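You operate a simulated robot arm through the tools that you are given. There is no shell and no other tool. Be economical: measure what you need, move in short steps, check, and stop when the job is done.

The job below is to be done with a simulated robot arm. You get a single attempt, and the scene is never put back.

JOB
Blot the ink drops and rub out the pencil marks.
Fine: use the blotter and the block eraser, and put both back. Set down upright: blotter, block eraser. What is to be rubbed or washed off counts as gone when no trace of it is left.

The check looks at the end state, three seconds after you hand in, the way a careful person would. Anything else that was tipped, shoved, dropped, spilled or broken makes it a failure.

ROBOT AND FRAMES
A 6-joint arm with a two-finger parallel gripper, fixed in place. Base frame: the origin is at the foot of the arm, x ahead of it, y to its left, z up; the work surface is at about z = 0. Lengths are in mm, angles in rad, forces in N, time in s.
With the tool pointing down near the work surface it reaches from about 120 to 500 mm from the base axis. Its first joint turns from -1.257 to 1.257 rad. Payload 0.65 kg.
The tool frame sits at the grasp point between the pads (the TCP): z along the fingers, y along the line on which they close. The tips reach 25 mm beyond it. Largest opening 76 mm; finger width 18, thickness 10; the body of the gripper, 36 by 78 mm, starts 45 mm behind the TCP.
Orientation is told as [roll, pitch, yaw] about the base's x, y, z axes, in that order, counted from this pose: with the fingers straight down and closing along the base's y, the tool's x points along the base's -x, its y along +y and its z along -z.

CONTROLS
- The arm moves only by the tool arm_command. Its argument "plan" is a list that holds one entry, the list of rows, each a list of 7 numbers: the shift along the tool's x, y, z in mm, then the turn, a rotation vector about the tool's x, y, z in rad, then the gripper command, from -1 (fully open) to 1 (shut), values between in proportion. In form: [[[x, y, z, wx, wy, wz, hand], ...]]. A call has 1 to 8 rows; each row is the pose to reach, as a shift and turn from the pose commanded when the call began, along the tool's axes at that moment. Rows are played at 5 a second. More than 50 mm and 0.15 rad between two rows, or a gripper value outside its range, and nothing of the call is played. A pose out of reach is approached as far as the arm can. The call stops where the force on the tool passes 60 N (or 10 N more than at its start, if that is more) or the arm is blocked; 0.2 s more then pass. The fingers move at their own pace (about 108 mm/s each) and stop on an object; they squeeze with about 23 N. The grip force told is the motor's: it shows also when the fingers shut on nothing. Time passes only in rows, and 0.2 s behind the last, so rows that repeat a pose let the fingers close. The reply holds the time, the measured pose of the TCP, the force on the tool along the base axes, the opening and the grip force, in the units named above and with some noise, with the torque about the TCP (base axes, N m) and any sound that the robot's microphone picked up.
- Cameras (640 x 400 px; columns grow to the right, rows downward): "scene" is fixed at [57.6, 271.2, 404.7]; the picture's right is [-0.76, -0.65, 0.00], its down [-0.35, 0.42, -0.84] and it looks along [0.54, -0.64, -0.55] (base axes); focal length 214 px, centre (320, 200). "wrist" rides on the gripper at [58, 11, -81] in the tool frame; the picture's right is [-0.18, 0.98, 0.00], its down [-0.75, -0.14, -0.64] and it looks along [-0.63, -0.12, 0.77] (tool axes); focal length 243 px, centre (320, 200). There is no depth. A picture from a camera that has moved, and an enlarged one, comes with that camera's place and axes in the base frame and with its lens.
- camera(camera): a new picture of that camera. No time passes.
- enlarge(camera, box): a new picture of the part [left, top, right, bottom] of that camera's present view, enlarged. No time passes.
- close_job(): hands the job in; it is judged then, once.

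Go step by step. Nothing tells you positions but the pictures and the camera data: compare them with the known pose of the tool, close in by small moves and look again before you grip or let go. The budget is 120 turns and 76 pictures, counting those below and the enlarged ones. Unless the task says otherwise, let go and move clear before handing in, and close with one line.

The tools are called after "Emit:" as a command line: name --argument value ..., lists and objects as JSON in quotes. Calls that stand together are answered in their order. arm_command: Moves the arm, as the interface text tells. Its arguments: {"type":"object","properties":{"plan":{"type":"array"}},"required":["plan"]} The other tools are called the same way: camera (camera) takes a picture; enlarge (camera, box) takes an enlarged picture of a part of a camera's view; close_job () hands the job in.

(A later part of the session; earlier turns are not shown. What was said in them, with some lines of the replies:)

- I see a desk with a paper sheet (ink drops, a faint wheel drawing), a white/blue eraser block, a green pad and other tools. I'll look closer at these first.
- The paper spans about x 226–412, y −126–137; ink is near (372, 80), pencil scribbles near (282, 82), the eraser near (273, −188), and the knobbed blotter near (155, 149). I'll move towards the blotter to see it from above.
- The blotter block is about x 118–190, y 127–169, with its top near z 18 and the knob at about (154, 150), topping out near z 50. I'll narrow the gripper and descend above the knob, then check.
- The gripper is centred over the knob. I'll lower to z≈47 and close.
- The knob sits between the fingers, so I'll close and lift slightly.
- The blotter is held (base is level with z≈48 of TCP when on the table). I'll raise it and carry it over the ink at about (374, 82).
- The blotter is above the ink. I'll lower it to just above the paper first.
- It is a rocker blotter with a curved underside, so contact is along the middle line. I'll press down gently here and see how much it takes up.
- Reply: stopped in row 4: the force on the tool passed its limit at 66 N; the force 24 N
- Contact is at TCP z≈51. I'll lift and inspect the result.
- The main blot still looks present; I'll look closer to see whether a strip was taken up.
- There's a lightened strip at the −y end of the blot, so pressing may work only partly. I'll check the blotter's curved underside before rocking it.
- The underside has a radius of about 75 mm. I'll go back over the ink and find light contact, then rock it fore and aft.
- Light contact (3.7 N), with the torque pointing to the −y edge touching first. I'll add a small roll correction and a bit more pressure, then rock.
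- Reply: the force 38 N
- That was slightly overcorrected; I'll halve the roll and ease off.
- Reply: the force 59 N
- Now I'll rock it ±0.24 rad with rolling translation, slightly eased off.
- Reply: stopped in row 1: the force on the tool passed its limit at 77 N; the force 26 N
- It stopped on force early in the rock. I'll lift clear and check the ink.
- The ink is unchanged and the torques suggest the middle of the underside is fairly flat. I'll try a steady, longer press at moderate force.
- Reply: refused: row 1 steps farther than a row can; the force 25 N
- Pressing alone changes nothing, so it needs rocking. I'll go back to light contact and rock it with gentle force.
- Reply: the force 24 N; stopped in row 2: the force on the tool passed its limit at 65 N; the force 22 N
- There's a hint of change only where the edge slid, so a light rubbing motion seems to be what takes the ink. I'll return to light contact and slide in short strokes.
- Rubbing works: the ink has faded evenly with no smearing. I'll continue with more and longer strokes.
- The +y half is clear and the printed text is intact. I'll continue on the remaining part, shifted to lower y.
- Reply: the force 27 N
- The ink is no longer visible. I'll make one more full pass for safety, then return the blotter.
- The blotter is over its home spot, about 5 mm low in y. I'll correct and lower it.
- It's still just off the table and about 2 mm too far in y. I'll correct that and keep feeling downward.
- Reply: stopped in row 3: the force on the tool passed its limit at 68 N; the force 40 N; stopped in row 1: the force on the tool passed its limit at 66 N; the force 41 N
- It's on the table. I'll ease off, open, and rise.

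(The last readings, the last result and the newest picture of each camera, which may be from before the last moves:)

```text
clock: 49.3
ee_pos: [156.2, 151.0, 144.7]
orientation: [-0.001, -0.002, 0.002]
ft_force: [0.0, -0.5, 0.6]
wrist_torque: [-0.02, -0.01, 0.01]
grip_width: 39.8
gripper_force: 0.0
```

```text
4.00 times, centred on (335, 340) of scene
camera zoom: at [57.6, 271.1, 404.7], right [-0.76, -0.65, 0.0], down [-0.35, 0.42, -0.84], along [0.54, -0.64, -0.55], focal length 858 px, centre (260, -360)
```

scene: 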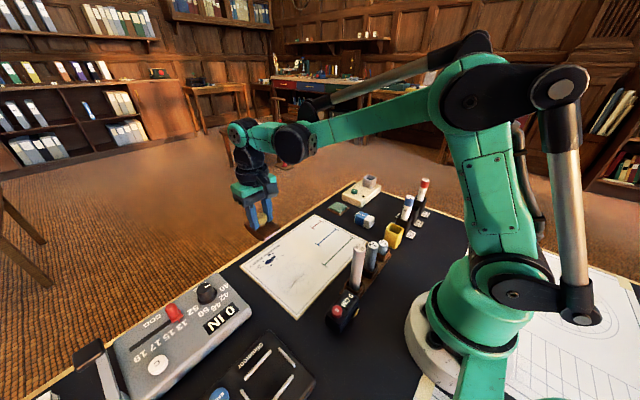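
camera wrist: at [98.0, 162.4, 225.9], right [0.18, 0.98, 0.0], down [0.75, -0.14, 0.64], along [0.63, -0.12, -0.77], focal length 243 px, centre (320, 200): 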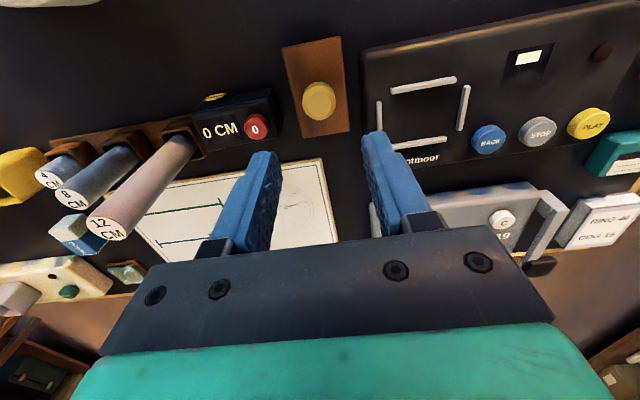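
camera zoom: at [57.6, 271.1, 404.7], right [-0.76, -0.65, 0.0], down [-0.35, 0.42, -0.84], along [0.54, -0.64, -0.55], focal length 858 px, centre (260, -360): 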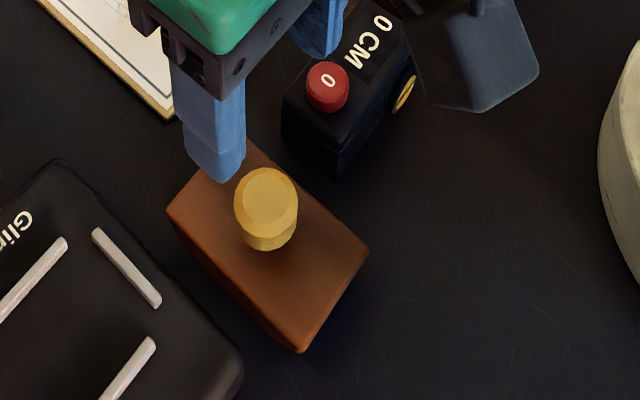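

The blotter is back in place, upright. Next I'll move to view the eraser near (273, −188).

Emit:
arm_command --plan '[[[0, 0, -45, 0, 0, 0, -0.05], [-15, -43, -75, 0, 0, 0, -0.05], [-30, -86, -95, 0, 0, 0, -0.5], [-45, -129, -95, 0, 0, 0, -0.5], [-60, -172, -95, 0, 0, 0, -0.5], [-75, -215, -95, 0, 0, 0, -0.5], [-90, -258, -95, 0, 0, 0, -0.5], [-105, -300, -95, 0, 0, 0, -0.5]]]'

Emit:
arm_command --plan '[[[-10, -33, 0, 0, 0, 0, -0.5]]]'

Emit:
camera --camera "wrist"

Emit:
enlarge --camera "scene" --box '[330, 170, 430, 240]'

Emit:
enlarge --camera "scene" --box '[240, 220, 350, 320]'

```text
refused: row 2 steps farther than a row can; nothing moved
```

```text
clock: 49.7
ee_pos: [166.6, 117.4, 145.0]
orientation: [-0.001, -0.001, 0.004]
ft_force: [0.9, -0.7, 0.5]
wrist_torque: [0.0, 0.02, -0.03]
grip_width: 56.8
gripper_force: 0.1
```

```text
40 pictures are left
camera wrist: at [108.4, 128.1, 225.1], right [0.18, 0.98, 0.0], down [0.75, -0.14, 0.64], along [0.63, -0.12, -0.77], focal length 243 px, centre (320, 200)
```

wrist: 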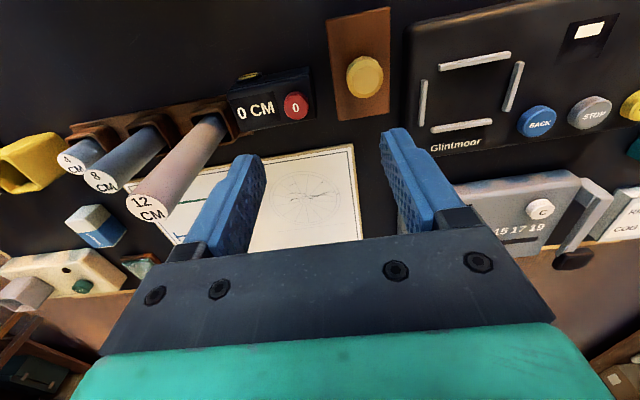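

```text
5.71 times, centred on (380, 205) of scene
camera zoom: at [57.6, 271.2, 404.7], right [-0.76, -0.65, 0.0], down [-0.35, 0.42, -0.84], along [0.54, -0.64, -0.55], focal length 1226 px, centre (-23, 171)
```

zoom: 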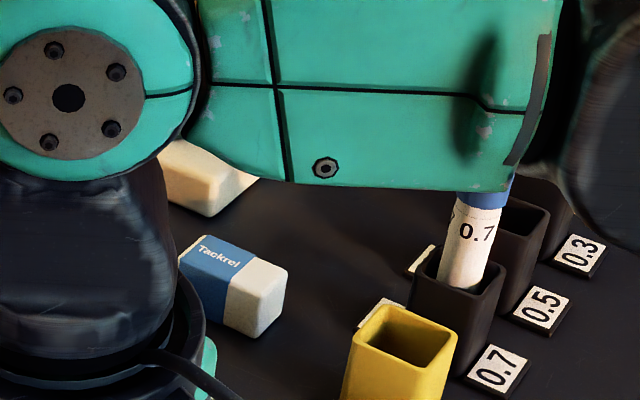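

```text
4.00 times, centred on (295, 270) of scene
camera zoom: at [57.6, 271.2, 404.7], right [-0.76, -0.65, 0.0], down [-0.35, 0.42, -0.84], along [0.54, -0.64, -0.55], focal length 858 px, centre (420, -80)
```

zoom: 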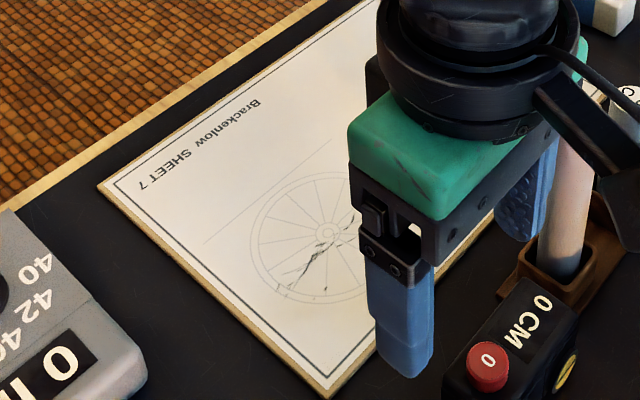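

No harm came from the short move. Now I'll rise first, then traverse in smaller steps.

Emit:
arm_command --plan '[[[0, 0, -50, 0, 0, 0, -0.5], [0, 0, -99, 0, 0, 0, -0.5], [-15, -45, -99, 0, 0, 0, -0.5], [-30, -90, -99, 0, 0, 0, -0.5], [-45, -135, -99, 0, 0, 0, -0.5], [-60, -180, -99, 0, 0, 0, -0.5], [-75, -225, -99, 0, 0, 0, -0.5], [-90, -270, -99, 0, 0, 0, -0.5]]]'

Emit:
arm_command --plan '[[[-13, -30, 0, 0, 0, 0, -0.5], [-13, -30, 0, 0, 0, 0, -0.5]]]'

Emit:
camera --camera "wrist"

Emit:
camera --camera "scene"

```text
clock: 51.5
ee_pos: [256.7, -153.3, 244.0]
orientation: [0.0, -0.001, 0.003]
ft_force: [1.0, -0.4, 0.2]
wrist_torque: [-0.01, 0.02, 0.0]
grip_width: 56.9
gripper_force: 0.1
```

```text
clock: 52.1
ee_pos: [269.1, -184.6, 245.4]
orientation: [-0.001, 0.0, 0.005]
ft_force: [-0.5, -0.1, 0.2]
wrist_torque: [0.0, 0.01, -0.02]
grip_width: 57.1
gripper_force: 0.1
```

```text
37 pictures are left
camera wrist: at [211.1, -173.4, 325.5], right [0.18, 0.98, 0.0], down [0.75, -0.14, 0.64], along [0.63, -0.12, -0.77], focal length 243 px, centre (320, 200)
```

wrist: 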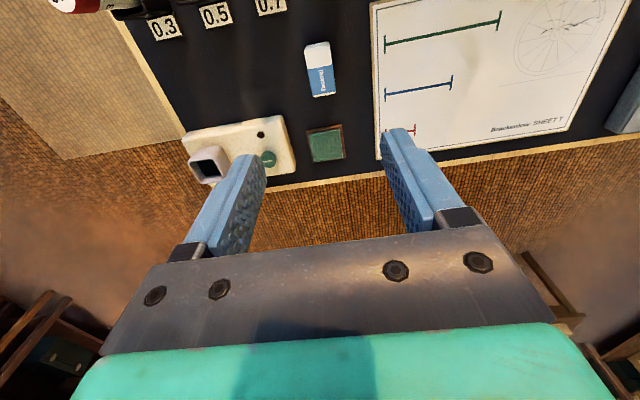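

```text
36 pictures are left
```

scene: 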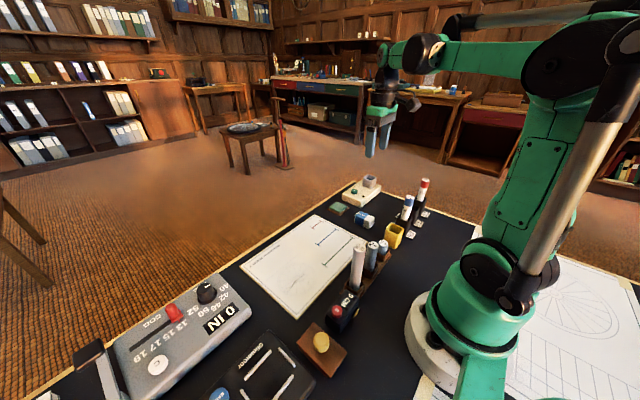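

Emit:
enlarge --camera "wrist" --box '[260, 20, 380, 100]'

Emit:
enlarge --camera "scene" --box '[340, 195, 400, 240]'

Emit:
enlarge --camera "wrist" --box '[470, 0, 630, 140]'

```text
5.00 times, centred on (320, 60) of wrist
camera zoom: at [211.1, -173.4, 325.5], right [0.18, 0.98, 0.0], down [0.75, -0.14, 0.64], along [0.63, -0.12, -0.77], focal length 1213 px, centre (320, 900)
```

zoom: 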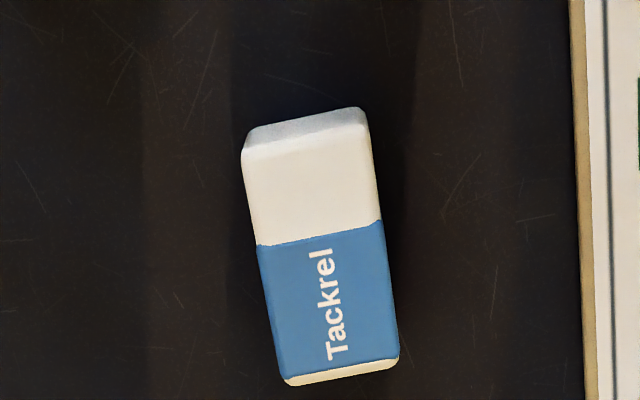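

```text
8.89 times, centred on (370, 218) of scene
camera zoom: at [57.7, 271.1, 404.7], right [-0.76, -0.65, 0.0], down [-0.35, 0.42, -0.84], along [0.54, -0.64, -0.55], focal length 1906 px, centre (-124, 44)
```

zoom: 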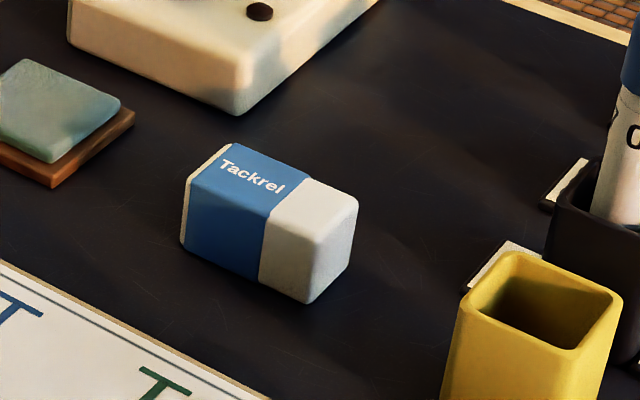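

```text
2.86 times, centred on (550, 70) of wrist
camera zoom: at [211.1, -173.4, 325.5], right [0.18, 0.98, 0.0], down [0.75, -0.14, 0.64], along [0.63, -0.12, -0.77], focal length 693 px, centre (-337, 571)
```

zoom: 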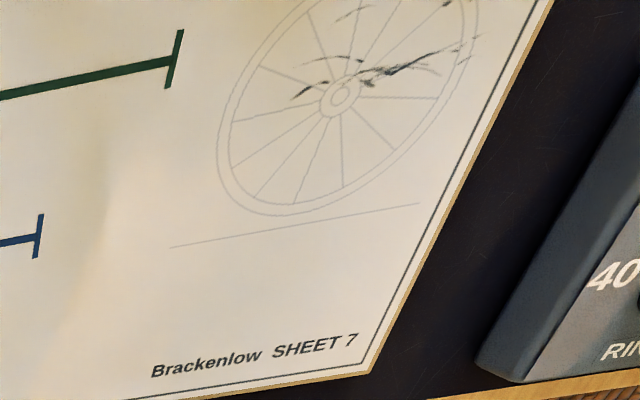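

The ink is fully gone up close too. The eraser spans about x 251–298, y −198 to −172, height ≈24, with its bare white end toward the base; I'll descend over it at (273, −185).

Emit:
arm_command --plan '[[[-4, -1, 45, 0, 0, 0, -0.4], [-4, -1, 90, 0, 0, 0, -0.4], [-4, -1, 135, 0, 0, 0, -0.4], [-4, -1, 165, 0, 0, 0, -0.4]]]'

Emit:
camera --camera "wrist"

Emit:
enlarge --camera "scene" --box '[320, 160, 420, 240]'

```text
clock: 53.1
ee_pos: [273.8, -183.3, 78.5]
orientation: [0.0, 0.001, 0.003]
ft_force: [-0.7, 0.1, 0.2]
wrist_torque: [-0.02, 0.01, 0.0]
grip_width: 53.1
gripper_force: 0.0
```

```text
32 pictures are left
camera wrist: at [215.5, -172.7, 159.2], right [0.18, 0.98, 0.0], down [0.75, -0.14, 0.64], along [0.63, -0.12, -0.77], focal length 243 px, centre (320, 200)
```

wrist: 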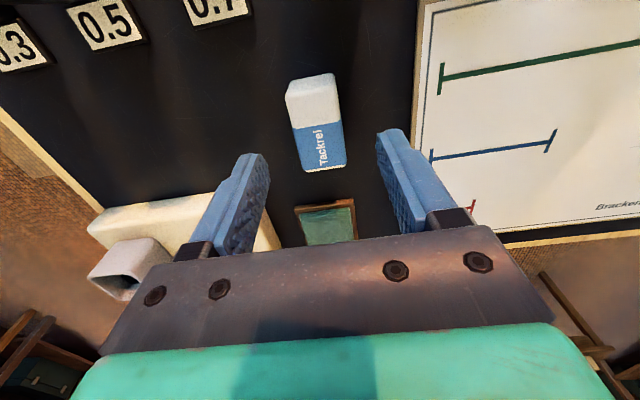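

```text
5.00 times, centred on (370, 200) of scene
camera zoom: at [57.6, 271.2, 404.7], right [-0.76, -0.65, 0.0], down [-0.35, 0.42, -0.84], along [0.54, -0.64, -0.55], focal length 1072 px, centre (70, 200)
```

zoom: 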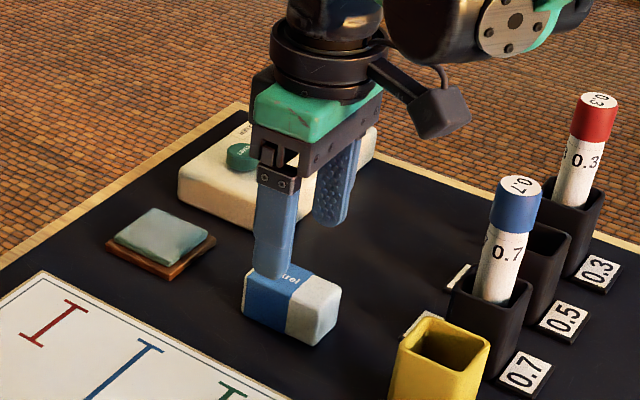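

Alignment looks good and the neighbours are clear. I'll descend to z≈30 and grip.

Emit:
arm_command --plan '[[[0, 0, 20, 0, 0, 0, -0.4], [0, 0, 40, 0, 0, 0, -0.4], [0, 0, 49, 0, 0, 0, -0.4], [0, 0, 49, 0, 0, 0, 1], [0, 0, 49, 0, 0, 0, 1], [0, 0, 49, 0, 0, 0, 1], [0, 0, 49, 0, 0, 0, 1]]]'

Emit:
camera --camera "wrist"

```text
clock: 54.7
ee_pos: [274.4, -183.7, 32.6]
orientation: [0.0, 0.0, 0.004]
ft_force: [-0.5, 0.0, 0.5]
wrist_torque: [-0.02, 0.0, 0.03]
grip_width: 27.3
gripper_force: 23.3
```

```text
30 pictures are left
camera wrist: at [215.4, -173.0, 111.8], right [0.18, 0.98, 0.0], down [0.75, -0.14, 0.64], along [0.63, -0.12, -0.77], focal length 243 px, centre (320, 200)
```

wrist: 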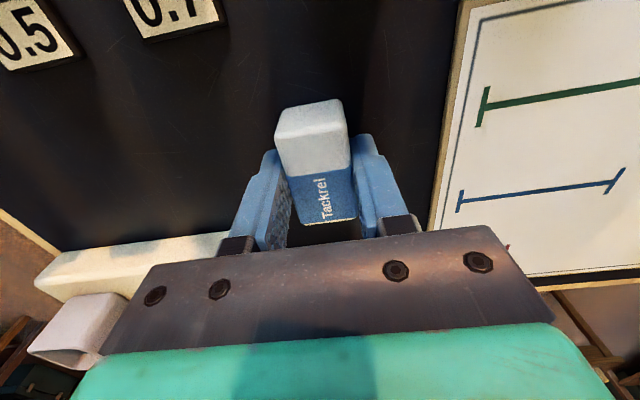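

The eraser is gripped (27 mm). I'll lift and carry it over the pencil marks (about x 258–295, y 55–120).

Emit:
arm_command --plan '[[[0, 0, -50, 0, 0, 0, 1], [0, 0, -95, 0, 0, 0, 1], [-2, 45, -95, 0, 0, 0, 1], [-4, 90, -95, 0, 0, 0, 1], [-6, 135, -95, 0, 0, 0, 1], [-8, 180, -95, 0, 0, 0, 1], [-10, 225, -95, 0, 0, 0, 1], [-12, 250, -95, 0, 0, 0, 1]]]'

Emit:
arm_command --plan '[[[0, 0, 20, 0, -0.1, 0, 1], [0, 0, 50, 0, -0.2, 0, 1], [0, 0, 70, 0, -0.25, 0, 1], [0, 0, 80, 0, -0.25, 0, 1]]]'

Emit:
enlarge --camera "scene" --box '[240, 200, 360, 300]'

Emit:
camera --camera "wrist"

```text
clock: 56.5
ee_pos: [283.0, 68.1, 125.8]
orientation: [-0.003, 0.0, 0.004]
ft_force: [0.1, -0.9, -0.2]
wrist_torque: [-0.01, -0.01, -0.01]
grip_width: 27.5
gripper_force: 22.7
```

```text
clock: 57.5
ee_pos: [283.9, 67.4, 46.8]
orientation: [-0.001, -0.251, 0.005]
ft_force: [0.3, 0.1, 0.2]
wrist_torque: [0.01, -0.01, 0.0]
grip_width: 27.3
gripper_force: 23.2
```

```text
4.00 times, centred on (300, 250) of scene
camera zoom: at [57.6, 271.2, 404.7], right [-0.76, -0.65, 0.0], down [-0.35, 0.42, -0.84], along [0.54, -0.64, -0.55], focal length 858 px, centre (400, 0)
```

zoom: 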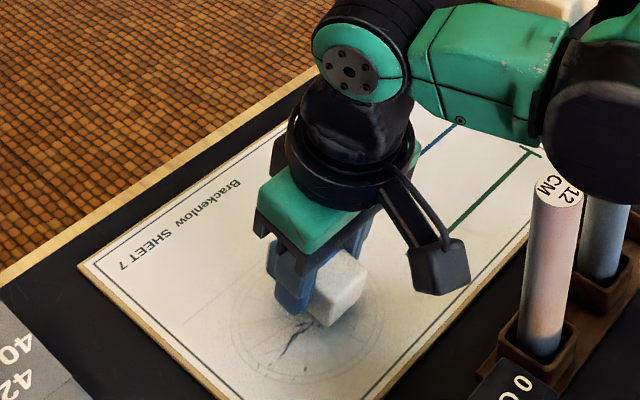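

```text
28 pictures are left
camera wrist: at [207.8, 77.8, 109.5], right [0.17, 0.98, 0.04], down [0.57, -0.14, 0.81], along [0.8, -0.12, -0.59], focal length 243 px, centre (320, 200)
```

wrist: 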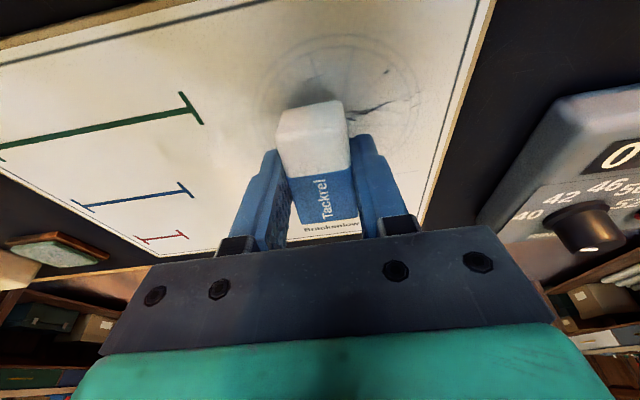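

The white corner is angled down above the marks. I'll feel for contact in small steps.

Emit:
arm_command --plan '[[[1.24, 0, 4.84, 0, 0, 0, 1], [1.73, 0, 6.78, 0, 0, 0, 1], [1.98, 0, 7.75, 0, 0, 0, 1], [2.1, 0, 8.24, 0, 0, 0, 1]]]'

```text
clock: 58.5
ee_pos: [283.7, 67.6, 38.6]
orientation: [-0.001, -0.253, 0.004]
ft_force: [11.0, 5.1, 35.3]
wrist_torque: [0.12, 0.16, -0.08]
grip_width: 27.5
gripper_force: 23.2
```

In contact (35 N). I'll ease off slightly and stroke along x.

Emit:
arm_command --plan '[[[-11.7, 0, 2.67, 0, 0, 0, 1], [-23.3, 0, 5.64, 0, 0, 0, 1], [-9.76, 0, 2.18, 0, 0, 0, 1], [4.77, 0, -1.53, 0, 0, 0, 1], [17.37, 0, -4.74, 0, 0, 0, 1], [4.77, 0, -1.53, 0, 0, 0, 1], [-9.76, 0, 2.18, 0, 0, 0, 1], [-23.3, 0, 5.64, 0, 0, 0, 1]]]'

Emit:
enlarge --camera "scene" --box '[260, 230, 350, 300]'

```text
clock: 60.3
ee_pos: [305.8, 65.8, 37.9]
orientation: [0.0, -0.249, 0.004]
ft_force: [-0.2, 0.7, -0.5]
wrist_torque: [-0.01, -0.02, -0.01]
grip_width: 27.1
gripper_force: 22.7
```

```text
5.71 times, centred on (305, 265) of scene
camera zoom: at [57.6, 271.2, 404.7], right [-0.76, -0.65, 0.0], down [-0.35, 0.42, -0.84], along [0.54, -0.64, -0.55], focal length 1226 px, centre (406, -171)
```

zoom: 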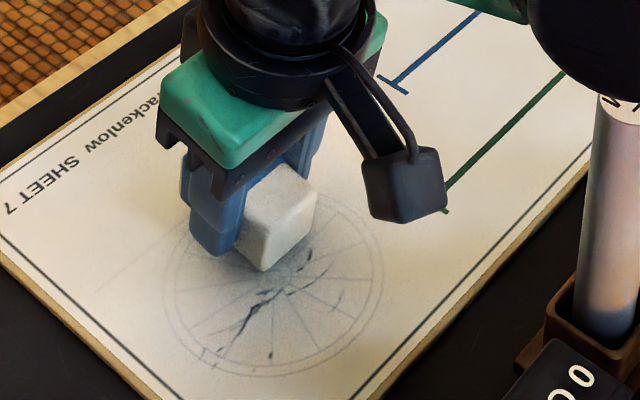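

Contact was too light over the stroke. I'll press about 0.6 mm more and repeat.

Emit:
arm_command --plan '[[[0.15, 0, 0.58, 0, 0, 0, 1], [13.7, 0, -2.88, 0, 0, 0, 1], [27.3, 0, -6.34, 0, 0, 0, 1], [40.8, 0, -9.8, 0, 0, 0, 1]]]'

Emit:
arm_command --plan '[[[-13.57, 0, 3.46, 0, 0, 0, 1], [-27.1, 0, 6.9, 0, 0, 0, 1], [-40.7, 0, 10.4, 0, 0, 0, 1], [-27.1, 0, 6.9, 0, 0, 0, 1], [-13.57, 0, 3.46, 0, 0, 0, 1], [0, 0, 0, 0, 0, 0, 1]]]'

Emit:
arm_command --plan '[[[-13.57, 0, 3.46, 0, 0, 0, 1], [-27.1, 0, 6.9, 0, 0, 0, 1], [-40.7, 0, 10.4, 0, 0, 0, 1], [-60, 0, 2, 0, 0, 0, 1], [-75, 0, -18, 0, 0, 0, 1]]]'

Emit:
enlarge --camera "scene" --box '[260, 230, 350, 300]'

```text
clock: 61.3
ee_pos: [266.2, 66.3, 38.4]
orientation: [-0.002, -0.251, 0.003]
ft_force: [12.0, -0.4, 14.0]
wrist_torque: [-0.03, -0.16, 0.04]
grip_width: 27.1
gripper_force: 23.2
```

```text
clock: 62.7
ee_pos: [265.8, 66.7, 36.7]
orientation: [-0.003, -0.253, 0.003]
ft_force: [20.1, 1.4, 24.5]
wrist_torque: [0.04, -0.29, 0.02]
grip_width: 27.7
gripper_force: 22.8
```

```text
clock: 63.9
ee_pos: [334.1, 66.5, 75.4]
orientation: [-0.002, -0.247, 0.005]
ft_force: [0.4, -0.3, -0.9]
wrist_torque: [0.0, 0.03, -0.01]
grip_width: 27.2
gripper_force: 22.7
```

```text
5.71 times, centred on (305, 265) of scene
camera zoom: at [57.6, 271.1, 404.7], right [-0.76, -0.65, 0.0], down [-0.35, 0.42, -0.84], along [0.54, -0.64, -0.55], focal length 1226 px, centre (406, -171)
```

zoom: 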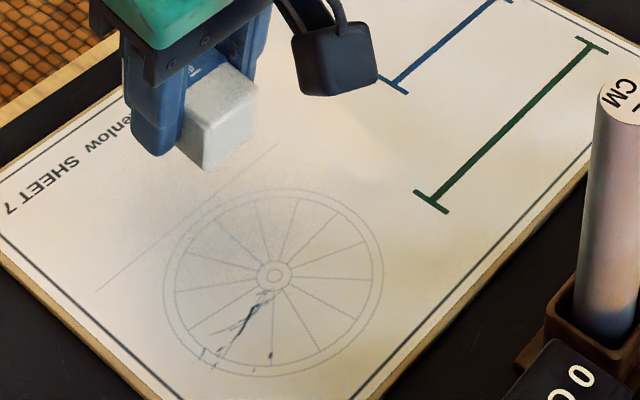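

That band is clean and the printed wheel is intact. Next band: y + 20.

Emit:
arm_command --plan '[[[16, 20, 9, 0, 0, 0, 1], [31.8, 20, 18.7, 0, 0, 0, 1], [34.3, 20, 28.4, 0, 0, 0, 1], [47.9, 20, 24.9, 0, 0, 0, 1], [61.4, 20, 21.5, 0, 0, 0, 1], [75, 20, 18, 0, 0, 0, 1]]]'

Emit:
arm_command --plan '[[[-13.57, 0, 3.46, 0, 0, 0, 1], [-27.1, 0, 6.9, 0, 0, 0, 1], [-40.7, 0, 10.4, 0, 0, 0, 1], [-27.1, 0, 6.9, 0, 0, 0, 1], [-13.57, 0, 3.46, 0, 0, 0, 1], [0, 0, 0, 0, 0, 0, 1]]]'

Emit:
arm_command --plan '[[[-13.57, 0, 3.46, 0, 0, 0, 1], [-27.1, 0, 6.9, 0, 0, 0, 1], [-40.7, 0, 10.4, 0, 0, 0, 1], [-40.7, 10, 10.4, 0, 0, 0, 1], [-40.7, 20, 10.4, 0, 0, 0, 1], [-27.1, 20, 6.9, 0, 0, 0, 1], [-13.57, 20, 3.46, 0, 0, 0, 1], [0, 20, 0, 0, 0, 0, 1]]]'

Emit:
arm_command --plan '[[[-13.57, 0, 3.46, 0, 0, 0, 1], [-27.1, 0, 6.9, 0, 0, 0, 1], [-40.7, 0, 10.4, 0, 0, 0, 1], [-27.1, 0, 6.9, 0, 0, 0, 1], [-13.57, 0, 3.46, 0, 0, 0, 1], [0, 0, 0, 0, 0, 0, 1]]]'

Emit:
arm_command --plan '[[[-13.57, 0, 3.46, 0, 0, 0, 1], [-27.1, 0, 6.9, 0, 0, 0, 1], [-40.7, 0, 10.4, 0, 0, 0, 1], [-60, 0, 2, 0, 0, 0, 1], [-75, 0, -18, 0, 0, 0, 1]]]'

Emit:
enlarge --camera "scene" --box '[260, 230, 350, 300]'

```text
clock: 65.3
ee_pos: [265.6, 86.0, 37.7]
orientation: [-0.001, -0.249, 0.005]
ft_force: [0.7, 0.7, -0.2]
wrist_torque: [0.02, -0.02, 0.03]
grip_width: 27.3
gripper_force: 23.1
```

```text
clock: 66.7
ee_pos: [265.5, 87.2, 37.7]
orientation: [-0.003, -0.25, 0.002]
ft_force: [-0.2, 0.3, -0.8]
wrist_torque: [0.02, -0.01, 0.0]
grip_width: 27.4
gripper_force: 22.9
```

```text
clock: 68.5
ee_pos: [265.0, 107.0, 37.6]
orientation: [-0.002, -0.25, 0.003]
ft_force: [0.8, 0.5, -0.6]
wrist_torque: [-0.02, -0.04, -0.01]
grip_width: 27.4
gripper_force: 22.5
```

```text
clock: 69.9
ee_pos: [265.6, 105.4, 37.6]
orientation: [-0.003, -0.25, 0.004]
ft_force: [-1.5, 0.3, -0.4]
wrist_torque: [0.02, 0.01, 0.0]
grip_width: 27.4
gripper_force: 23.1
```

```text
clock: 71.1
ee_pos: [334.3, 104.9, 73.2]
orientation: [-0.002, -0.249, 0.003]
ft_force: [-0.1, -0.8, -0.5]
wrist_torque: [-0.02, 0.02, 0.01]
grip_width: 27.2
gripper_force: 22.8
```

```text
5.71 times, centred on (305, 265) of scene
camera zoom: at [57.6, 271.1, 404.7], right [-0.76, -0.65, 0.0], down [-0.35, 0.42, -0.84], along [0.54, -0.64, -0.55], focal length 1226 px, centre (406, -171)
```

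zoom: 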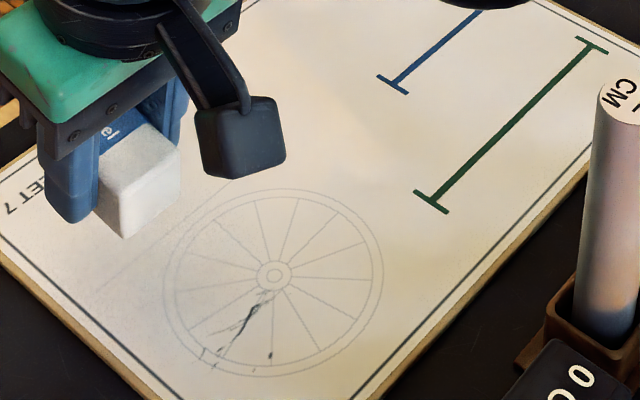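

No contact that time. I'll return to y ≈ 88 and feel downward again.

Emit:
arm_command --plan '[[[16, -10, 9, 0, 0, 0, 1], [31.8, -18, 18.7, 0, 0, 0, 1], [34.3, -18, 28.4, 0, 0, 0, 1], [34.4, -18, 28.9, 0, 0, 0, 1], [34.5, -18, 29.2, 0, 0, 0, 1]]]'

```text
clock: 72.3
ee_pos: [309.3, 88.0, 37.6]
orientation: [-0.002, -0.251, 0.005]
ft_force: [6.0, -2.5, 22.4]
wrist_torque: [-0.04, 0.16, 0.06]
grip_width: 27.4
gripper_force: 22.6
```

Emit:
arm_command --plan '[[[13.57, 0, -3.46, 0, 0, 0, 1], [27.1, 0, -6.9, 0, 0, 0, 1], [40.7, 0, -10.4, 0, 0, 0, 1], [27.1, 0, -6.9, 0, 0, 0, 1], [13.57, 0, -3.46, 0, 0, 0, 1], [0, 0, 0, 0, 0, 0, 1]]]'

Emit:
arm_command --plan '[[[13.6, 0, -3.36, 0, 0, 0, 1], [27.1, 0, -6.8, 0, 0, 0, 1], [40.7, 0, -10.3, 0, 0, 0, 1], [27.1, 0, -6.8, 0, 0, 0, 1], [13.6, 0, -3.36, 0, 0, 0, 1], [0, 0, 0.1, 0, 0, 0, 1]]]'

```text
clock: 73.7
ee_pos: [306.5, 88.2, 35.9]
orientation: [-0.001, -0.247, 0.003]
ft_force: [-6.2, 0.6, 6.5]
wrist_torque: [-0.02, 0.32, 0.03]
grip_width: 27.4
gripper_force: 23.3
```

```text
clock: 75.1
ee_pos: [309.1, 88.6, 35.8]
orientation: [-0.001, -0.25, 0.003]
ft_force: [0.4, -0.5, -1.3]
wrist_torque: [0.01, -0.02, 0.03]
grip_width: 27.6
gripper_force: 22.7
```

Emit:
arm_command --plan '[[[0.1, 0, 0.4, 0, 0, 0, 1], [13.7, 0, -2.9, 0, 0, 0, 1], [27.2, 0, -6.3, 0, 0, 0, 1], [40.8, 0, -9.8, 0, 0, 0, 1], [27.2, 0, -6.3, 0, 0, 0, 1], [13.7, 0, -2.9, 0, 0, 0, 1], [0.1, 0, 0.6, 0, 0, 0, 1]]]'

Emit:
arm_command --plan '[[[0, 9, 0, 0, 0, 0, 1], [0, 18, 0, 0, 0, 0, 1], [13.57, 18, -3.4, 0, 0, 0, 1], [27.1, 18, -6.8, 0, 0, 0, 1], [40.7, 18, -10.3, 0, 0, 0, 1]]]'

Emit:
arm_command --plan '[[[-13.57, 0, 3.56, 0, 0, 0, 1], [-27.1, 0, 7.1, 0, 0, 0, 1], [-40.7, 0, 10.6, 0, 0, 0, 1], [-60, 0, 2, 0, 0, 0, 1], [-75, 0, -18, 0, 0, 0, 1]]]'

Emit:
enlarge --camera "scene" --box '[260, 230, 350, 300]'

```text
clock: 76.7
ee_pos: [306.9, 87.7, 37.3]
orientation: [-0.003, -0.25, 0.005]
ft_force: [-0.4, -0.8, -0.4]
wrist_torque: [0.01, 0.0, -0.01]
grip_width: 27.5
gripper_force: 23.3
```

```text
clock: 77.9
ee_pos: [266.6, 104.7, 34.7]
orientation: [0.001, -0.255, 0.004]
ft_force: [25.9, -0.9, 31.4]
wrist_torque: [0.01, -0.29, -0.01]
grip_width: 27.4
gripper_force: 23.1
```

```text
clock: 79.1
ee_pos: [333.0, 107.2, 71.3]
orientation: [-0.002, -0.25, 0.004]
ft_force: [0.0, 0.7, -1.0]
wrist_torque: [0.01, -0.02, -0.03]
grip_width: 27.5
gripper_force: 23.1
```

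```text
5.71 times, centred on (305, 265) of scene
camera zoom: at [57.6, 271.1, 404.7], right [-0.76, -0.65, 0.0], down [-0.35, 0.42, -0.84], along [0.54, -0.64, -0.55], focal length 1226 px, centre (406, -171)
```

zoom: 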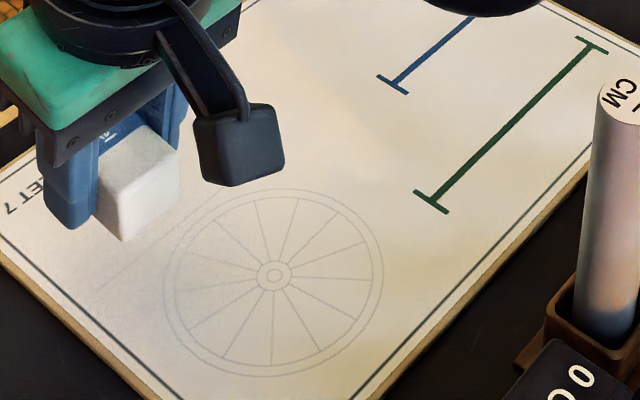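

The marks appear gone. I'll look closely for residual traces.

Emit:
enlarge --camera "scene" --box '[280, 258, 325, 300]'

Emit:
camera --camera "wrist"

```text
9.52 times, centred on (302, 279) of scene
camera zoom: at [57.6, 271.1, 404.7], right [-0.76, -0.65, 0.0], down [-0.35, 0.42, -0.84], along [0.54, -0.64, -0.55], focal length 2043 px, centre (487, -552)
```

zoom: 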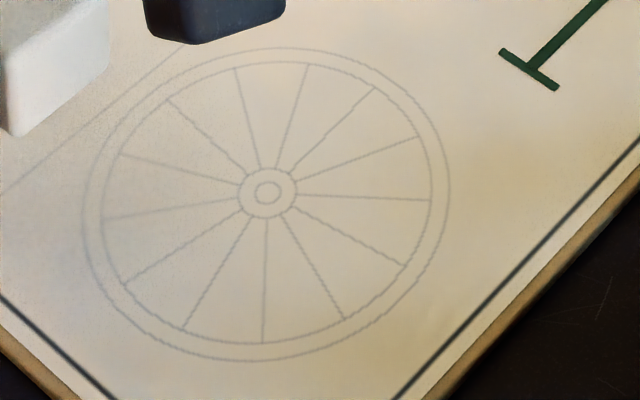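

```text
22 pictures are left
camera wrist: at [257.2, 117.5, 135.0], right [0.18, 0.98, 0.04], down [0.57, -0.14, 0.81], along [0.8, -0.12, -0.59], focal length 243 px, centre (320, 200)
```

wrist: 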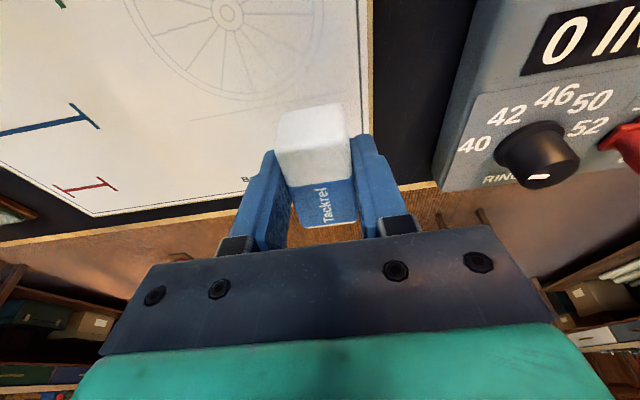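

All clean, with the print intact. Now I'll level the tool and carry the eraser back.

Emit:
arm_command --plan '[[[-7.4, 0, -29, 0, 0.1, 0, 1], [-14.8, 0, -58, 0, 0.2, 0, 1], [-14.8, 0, -58, 0, 0.25, 0, 1]]]'

Emit:
arm_command --plan '[[[8, -44, 0, 0, 0, 0, 1], [16, -88, 0, 0, 0, 0, 1], [24, -132, 0, 0, 0, 0, 1], [32, -176, 0, 0, 0, 0, 1], [40, -220, 0, 0, 0, 0, 1], [50, -260, 0, 0, 0, 0, 1], [59, -290, 0, 0, 0, 0, 1], [59, -290, 30, 0, 0, 0, 1]]]'

Emit:
camera --camera "wrist"

Emit:
enlarge --camera "scene" --box '[330, 130, 430, 240]'

```text
clock: 79.9
ee_pos: [333.0, 105.8, 131.4]
orientation: [-0.003, 0.001, 0.002]
ft_force: [0.5, -0.8, -0.6]
wrist_torque: [-0.01, -0.01, -0.02]
grip_width: 27.7
gripper_force: 22.8
```

```text
clock: 81.7
ee_pos: [276.3, -184.5, 100.2]
orientation: [-0.003, -0.001, 0.005]
ft_force: [-0.2, 0.5, -1.0]
wrist_torque: [0.05, 0.01, -0.02]
grip_width: 27.4
gripper_force: 23.3
```

```text
21 pictures are left
camera wrist: at [217.5, -172.9, 180.4], right [0.18, 0.98, 0.0], down [0.75, -0.14, 0.64], along [0.63, -0.12, -0.77], focal length 243 px, centre (320, 200)
```

wrist: 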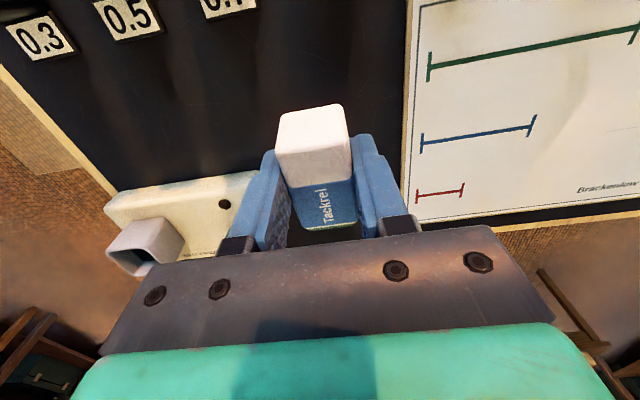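

```text
3.64 times, centred on (380, 185) of scene
camera zoom: at [57.7, 271.1, 404.7], right [-0.76, -0.65, 0.0], down [-0.35, 0.42, -0.84], along [0.54, -0.64, -0.55], focal length 780 px, centre (102, 254)
```

zoom: 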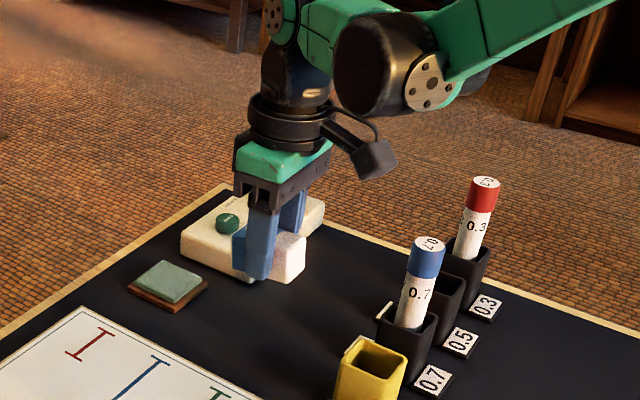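

Emit:
enlarge --camera "scene" --box '[355, 180, 395, 210]'

Emit:
enlarge --camera "wrist" --box '[240, 90, 400, 250]'

```text
13.33 times, centred on (375, 195) of scene
camera zoom: at [57.7, 271.1, 404.7], right [-0.76, -0.65, 0.0], down [-0.35, 0.42, -0.84], along [0.54, -0.64, -0.55], focal length 2860 px, centre (-413, 267)
```

zoom: 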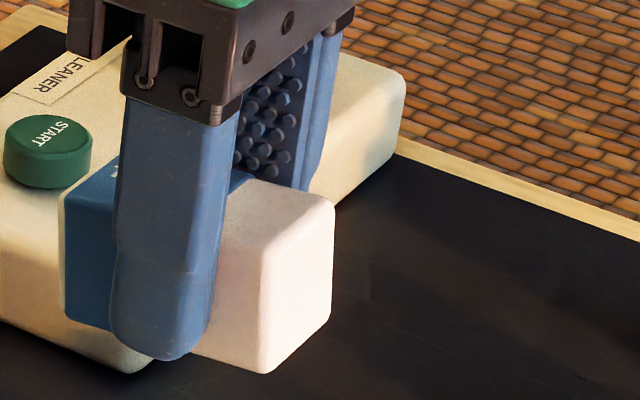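

```text
2.50 times, centred on (320, 170) of wrist
camera zoom: at [217.5, -172.9, 180.4], right [0.18, 0.98, 0.0], down [0.75, -0.14, 0.64], along [0.63, -0.12, -0.77], focal length 606 px, centre (320, 275)
```

zoom: 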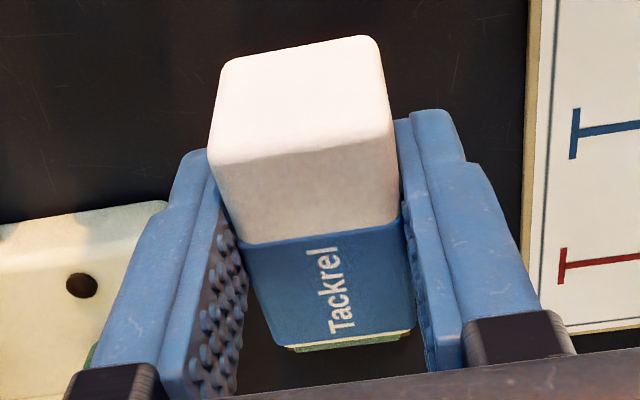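

The eraser has pitched about 0.14 rad in the grip (white end up). I'll tilt the tool to level it before setting down.

Emit:
arm_command --plan '[[[0, 0, 20, 0, -0.07, 0, 1], [0, 0, 40, 0, -0.14, 0, 1], [0, 0, 50, 0, -0.14, 0, 1]]]'

Emit:
enlarge --camera "scene" --box '[350, 190, 400, 227]'

Emit:
enlarge --camera "wrist" --box '[240, 60, 400, 250]'

```text
clock: 82.5
ee_pos: [277.8, -184.6, 51.3]
orientation: [-0.001, -0.14, 0.002]
ft_force: [-0.1, 0.8, -0.4]
wrist_torque: [0.01, 0.02, 0.01]
grip_width: 27.4
gripper_force: 22.7
```

```text
10.81 times, centred on (375, 208) of scene
camera zoom: at [57.6, 271.1, 404.7], right [-0.76, -0.65, 0.0], down [-0.35, 0.42, -0.84], along [0.54, -0.64, -0.55], focal length 2319 px, centre (-275, 108)
```

zoom: 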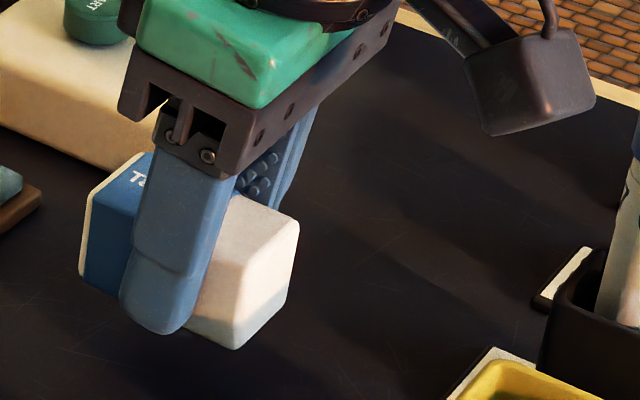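

```text
2.11 times, centred on (320, 155) of wrist
camera zoom: at [207.9, -173.3, 122.2], right [0.18, 0.98, 0.02], down [0.66, -0.14, 0.74], along [0.73, -0.12, -0.67], focal length 511 px, centre (320, 295)
```

zoom: 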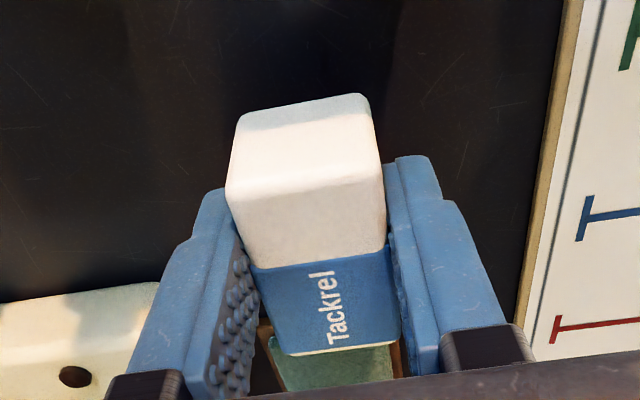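

It is now level, base at about z 22, and roughly 7 mm too far in x. I'll correct and lower.

Emit:
arm_command --plan '[[[6.93, 0, -1, 0, 0, 0, 1], [8.3, 0, 8.9, 0, 0, 0, 1], [9.3, 0, 15.9, 0, 0, 0, 1], [9.6, 0, 17.8, 0, 0, 0, 1]]]'

Emit:
enlarge --camera "scene" --box '[350, 195, 400, 232]'

```text
clock: 83.5
ee_pos: [269.2, -184.3, 32.5]
orientation: [0.0, -0.139, 0.004]
ft_force: [-0.8, -0.3, -0.6]
wrist_torque: [0.01, 0.02, -0.04]
grip_width: 27.5
gripper_force: 22.7
```

```text
10.81 times, centred on (375, 214) of scene
camera zoom: at [57.6, 271.2, 404.7], right [-0.76, -0.65, 0.0], down [-0.35, 0.42, -0.84], along [0.54, -0.64, -0.55], focal length 2319 px, centre (-275, 54)
```

zoom: 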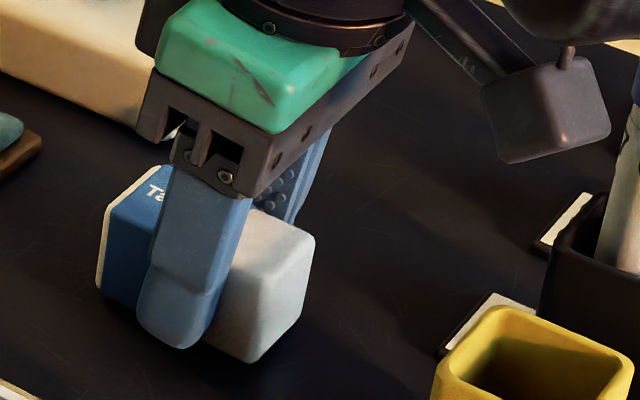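

Almost exactly at its original spot, just above the table. I'll feel the last couple of mm.

Emit:
arm_command --plan '[[[0.1, 0, 0.7, 0, 0, 0, 1], [0.2, 0, 1.4, 0, 0, 0, 1]]]'

Emit:
arm_command --plan '[[[0.07, 0, 0.5, 0, 0, 0, 1], [0.14, 0, 1.0, 0, 0, 0, 1]]]'

```text
clock: 84.1
ee_pos: [268.6, -183.5, 31.4]
orientation: [-0.002, -0.141, 0.003]
ft_force: [-0.3, -1.1, -0.8]
wrist_torque: [0.01, 0.0, 0.02]
grip_width: 27.2
gripper_force: 22.6
```

```text
clock: 84.7
ee_pos: [267.5, -184.0, 30.9]
orientation: [-0.001, -0.14, 0.004]
ft_force: [-0.2, 0.0, -0.2]
wrist_torque: [-0.01, -0.01, -0.01]
grip_width: 27.1
gripper_force: 22.6
```

Emit:
arm_command --plan '[[[0.07, 0, 0.5, 0, 0, 0, 1], [0.14, 0, 1.0, 0, 0, 0, 1]]]'

Emit:
arm_command --plan '[[[0.04, 0, 0.3, 0, 0, 0, 1], [0.1, 0, 0.6, 0, 0, 0, 1]]]'

```text
clock: 85.3
ee_pos: [268.2, -183.4, 29.1]
orientation: [-0.003, -0.139, 0.003]
ft_force: [0.0, 1.1, 0.0]
wrist_torque: [0.0, 0.01, 0.0]
grip_width: 27.2
gripper_force: 22.6
```

```text
clock: 85.9
ee_pos: [269.4, -184.3, 28.6]
orientation: [-0.001, -0.139, 0.002]
ft_force: [0.0, -0.3, -0.3]
wrist_torque: [-0.01, -0.01, -0.04]
grip_width: 27.4
gripper_force: 23.3
```

Emit:
enlarge --camera "scene" --box '[350, 195, 400, 232]'

Emit:
arm_command --plan '[[[0.04, 0, 0.3, 0, 0, 0, 1], [0.1, 0, 0.6, 0, 0, 0, 1]]]'

```text
10.81 times, centred on (375, 214) of scene
camera zoom: at [57.6, 271.2, 404.7], right [-0.76, -0.65, 0.0], down [-0.35, 0.42, -0.84], along [0.54, -0.64, -0.55], focal length 2319 px, centre (-275, 54)
```

zoom: 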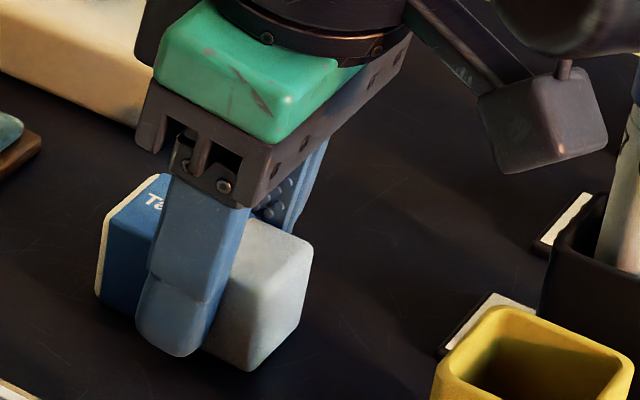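

```text
clock: 86.5
ee_pos: [268.1, -183.2, 29.1]
orientation: [-0.002, -0.14, 0.004]
ft_force: [1.1, 1.1, 24.6]
wrist_torque: [0.07, 0.46, 0.04]
grip_width: 27.8
gripper_force: 22.8
```

It's on the table. I'll ease off, open, and withdraw along the fingers.

Emit:
arm_command --plan '[[[0, 0, -0.3, 0, 0, 0, 1], [0, 0, -0.3, 0, 0, 0, -0.4], [0, 0, -0.3, 0, 0, 0, -0.4], [0, 0, -0.3, 0, 0, 0, -0.4], [0, 0, -20, 0, 0, 0, -0.4], [0, 0, -60, 0, 0, 0, -0.4], [0, 0, -100, 0, 0.07, 0, -0.4], [0, 0, -140, 0, 0.14, 0, -0.4]]]'

Emit:
enlarge --camera "scene" --box '[340, 195, 400, 240]'

Emit:
camera --camera "wrist"

Emit:
camera --camera "scene"

```text
clock: 88.3
ee_pos: [250.1, -184.3, 169.3]
orientation: [-0.003, 0.002, 0.002]
ft_force: [0.6, 0.2, 0.3]
wrist_torque: [0.02, -0.01, 0.04]
grip_width: 52.9
gripper_force: 0.0
```

```text
8.89 times, centred on (370, 218) of scene
camera zoom: at [57.6, 271.2, 404.7], right [-0.76, -0.65, 0.0], down [-0.35, 0.42, -0.84], along [0.54, -0.64, -0.55], focal length 1906 px, centre (-124, 44)
```

zoom: 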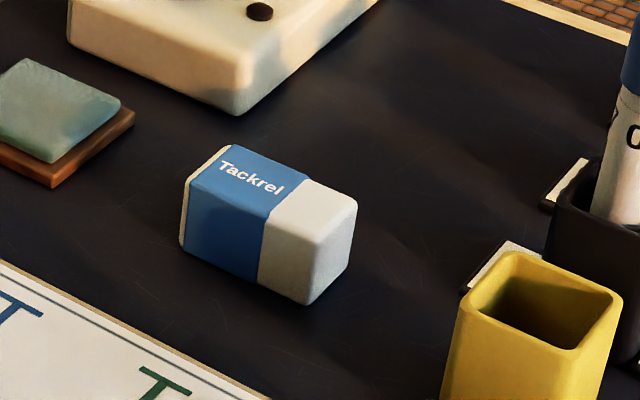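

```text
12 pictures are left
camera wrist: at [191.5, -172.2, 249.1], right [0.18, 0.98, 0.0], down [0.75, -0.14, 0.64], along [0.63, -0.12, -0.77], focal length 243 px, centre (320, 200)
```

wrist: 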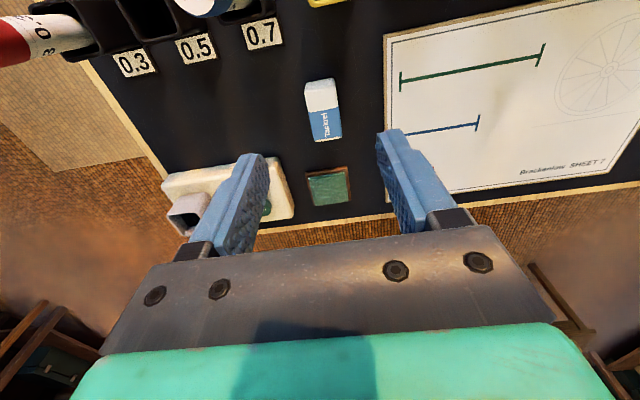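

```text
11 pictures are left
```

scene: 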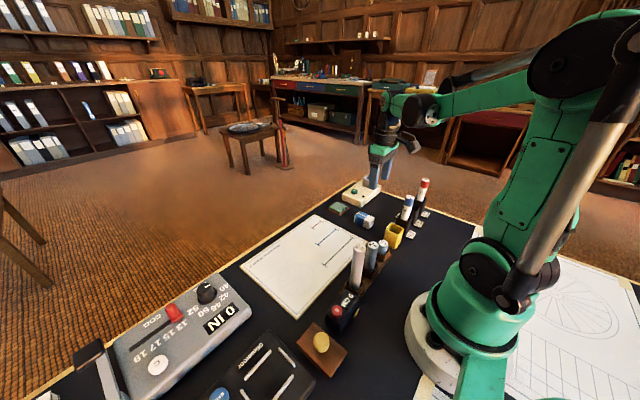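

The eraser is back exactly where it was. One last unobstructed look at the whole sheet.

Emit:
enlarge --camera "scene" --box '[235, 235, 325, 300]'

Emit:
enlarge --camera "wrist" --box '[500, 10, 640, 190]'

```text
6.15 times, centred on (280, 268) of scene
camera zoom: at [57.6, 271.2, 404.7], right [-0.76, -0.65, 0.0], down [-0.35, 0.42, -0.84], along [0.54, -0.64, -0.55], focal length 1320 px, centre (566, -215)
```

zoom: 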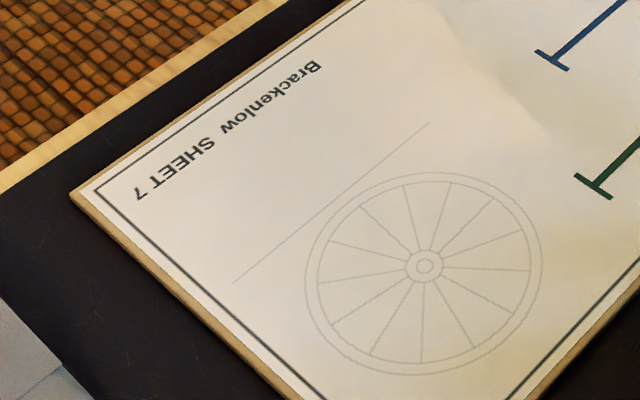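

```text
2.22 times, centred on (570, 100) of wrist
camera zoom: at [191.5, -172.2, 249.1], right [0.18, 0.98, 0.0], down [0.75, -0.14, 0.64], along [0.63, -0.12, -0.77], focal length 539 px, centre (-236, 422)
```

zoom: 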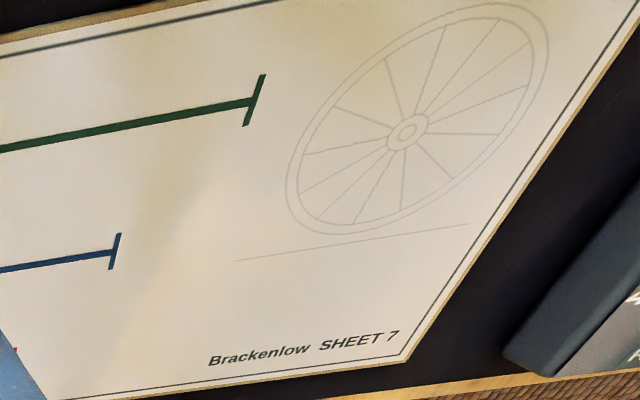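

The sheet is clean, both tools are upright in their places and the gripper is clear, so I'm handing in.

Emit:
close_job

```text
The job is handed in.
```

The ink drops and pencil marks are gone from the sheet with no trace visible in the close-up pictures. The printed text and wheel are intact, and the blotter and block eraser are both back upright where they started, to within a couple of millimetres.
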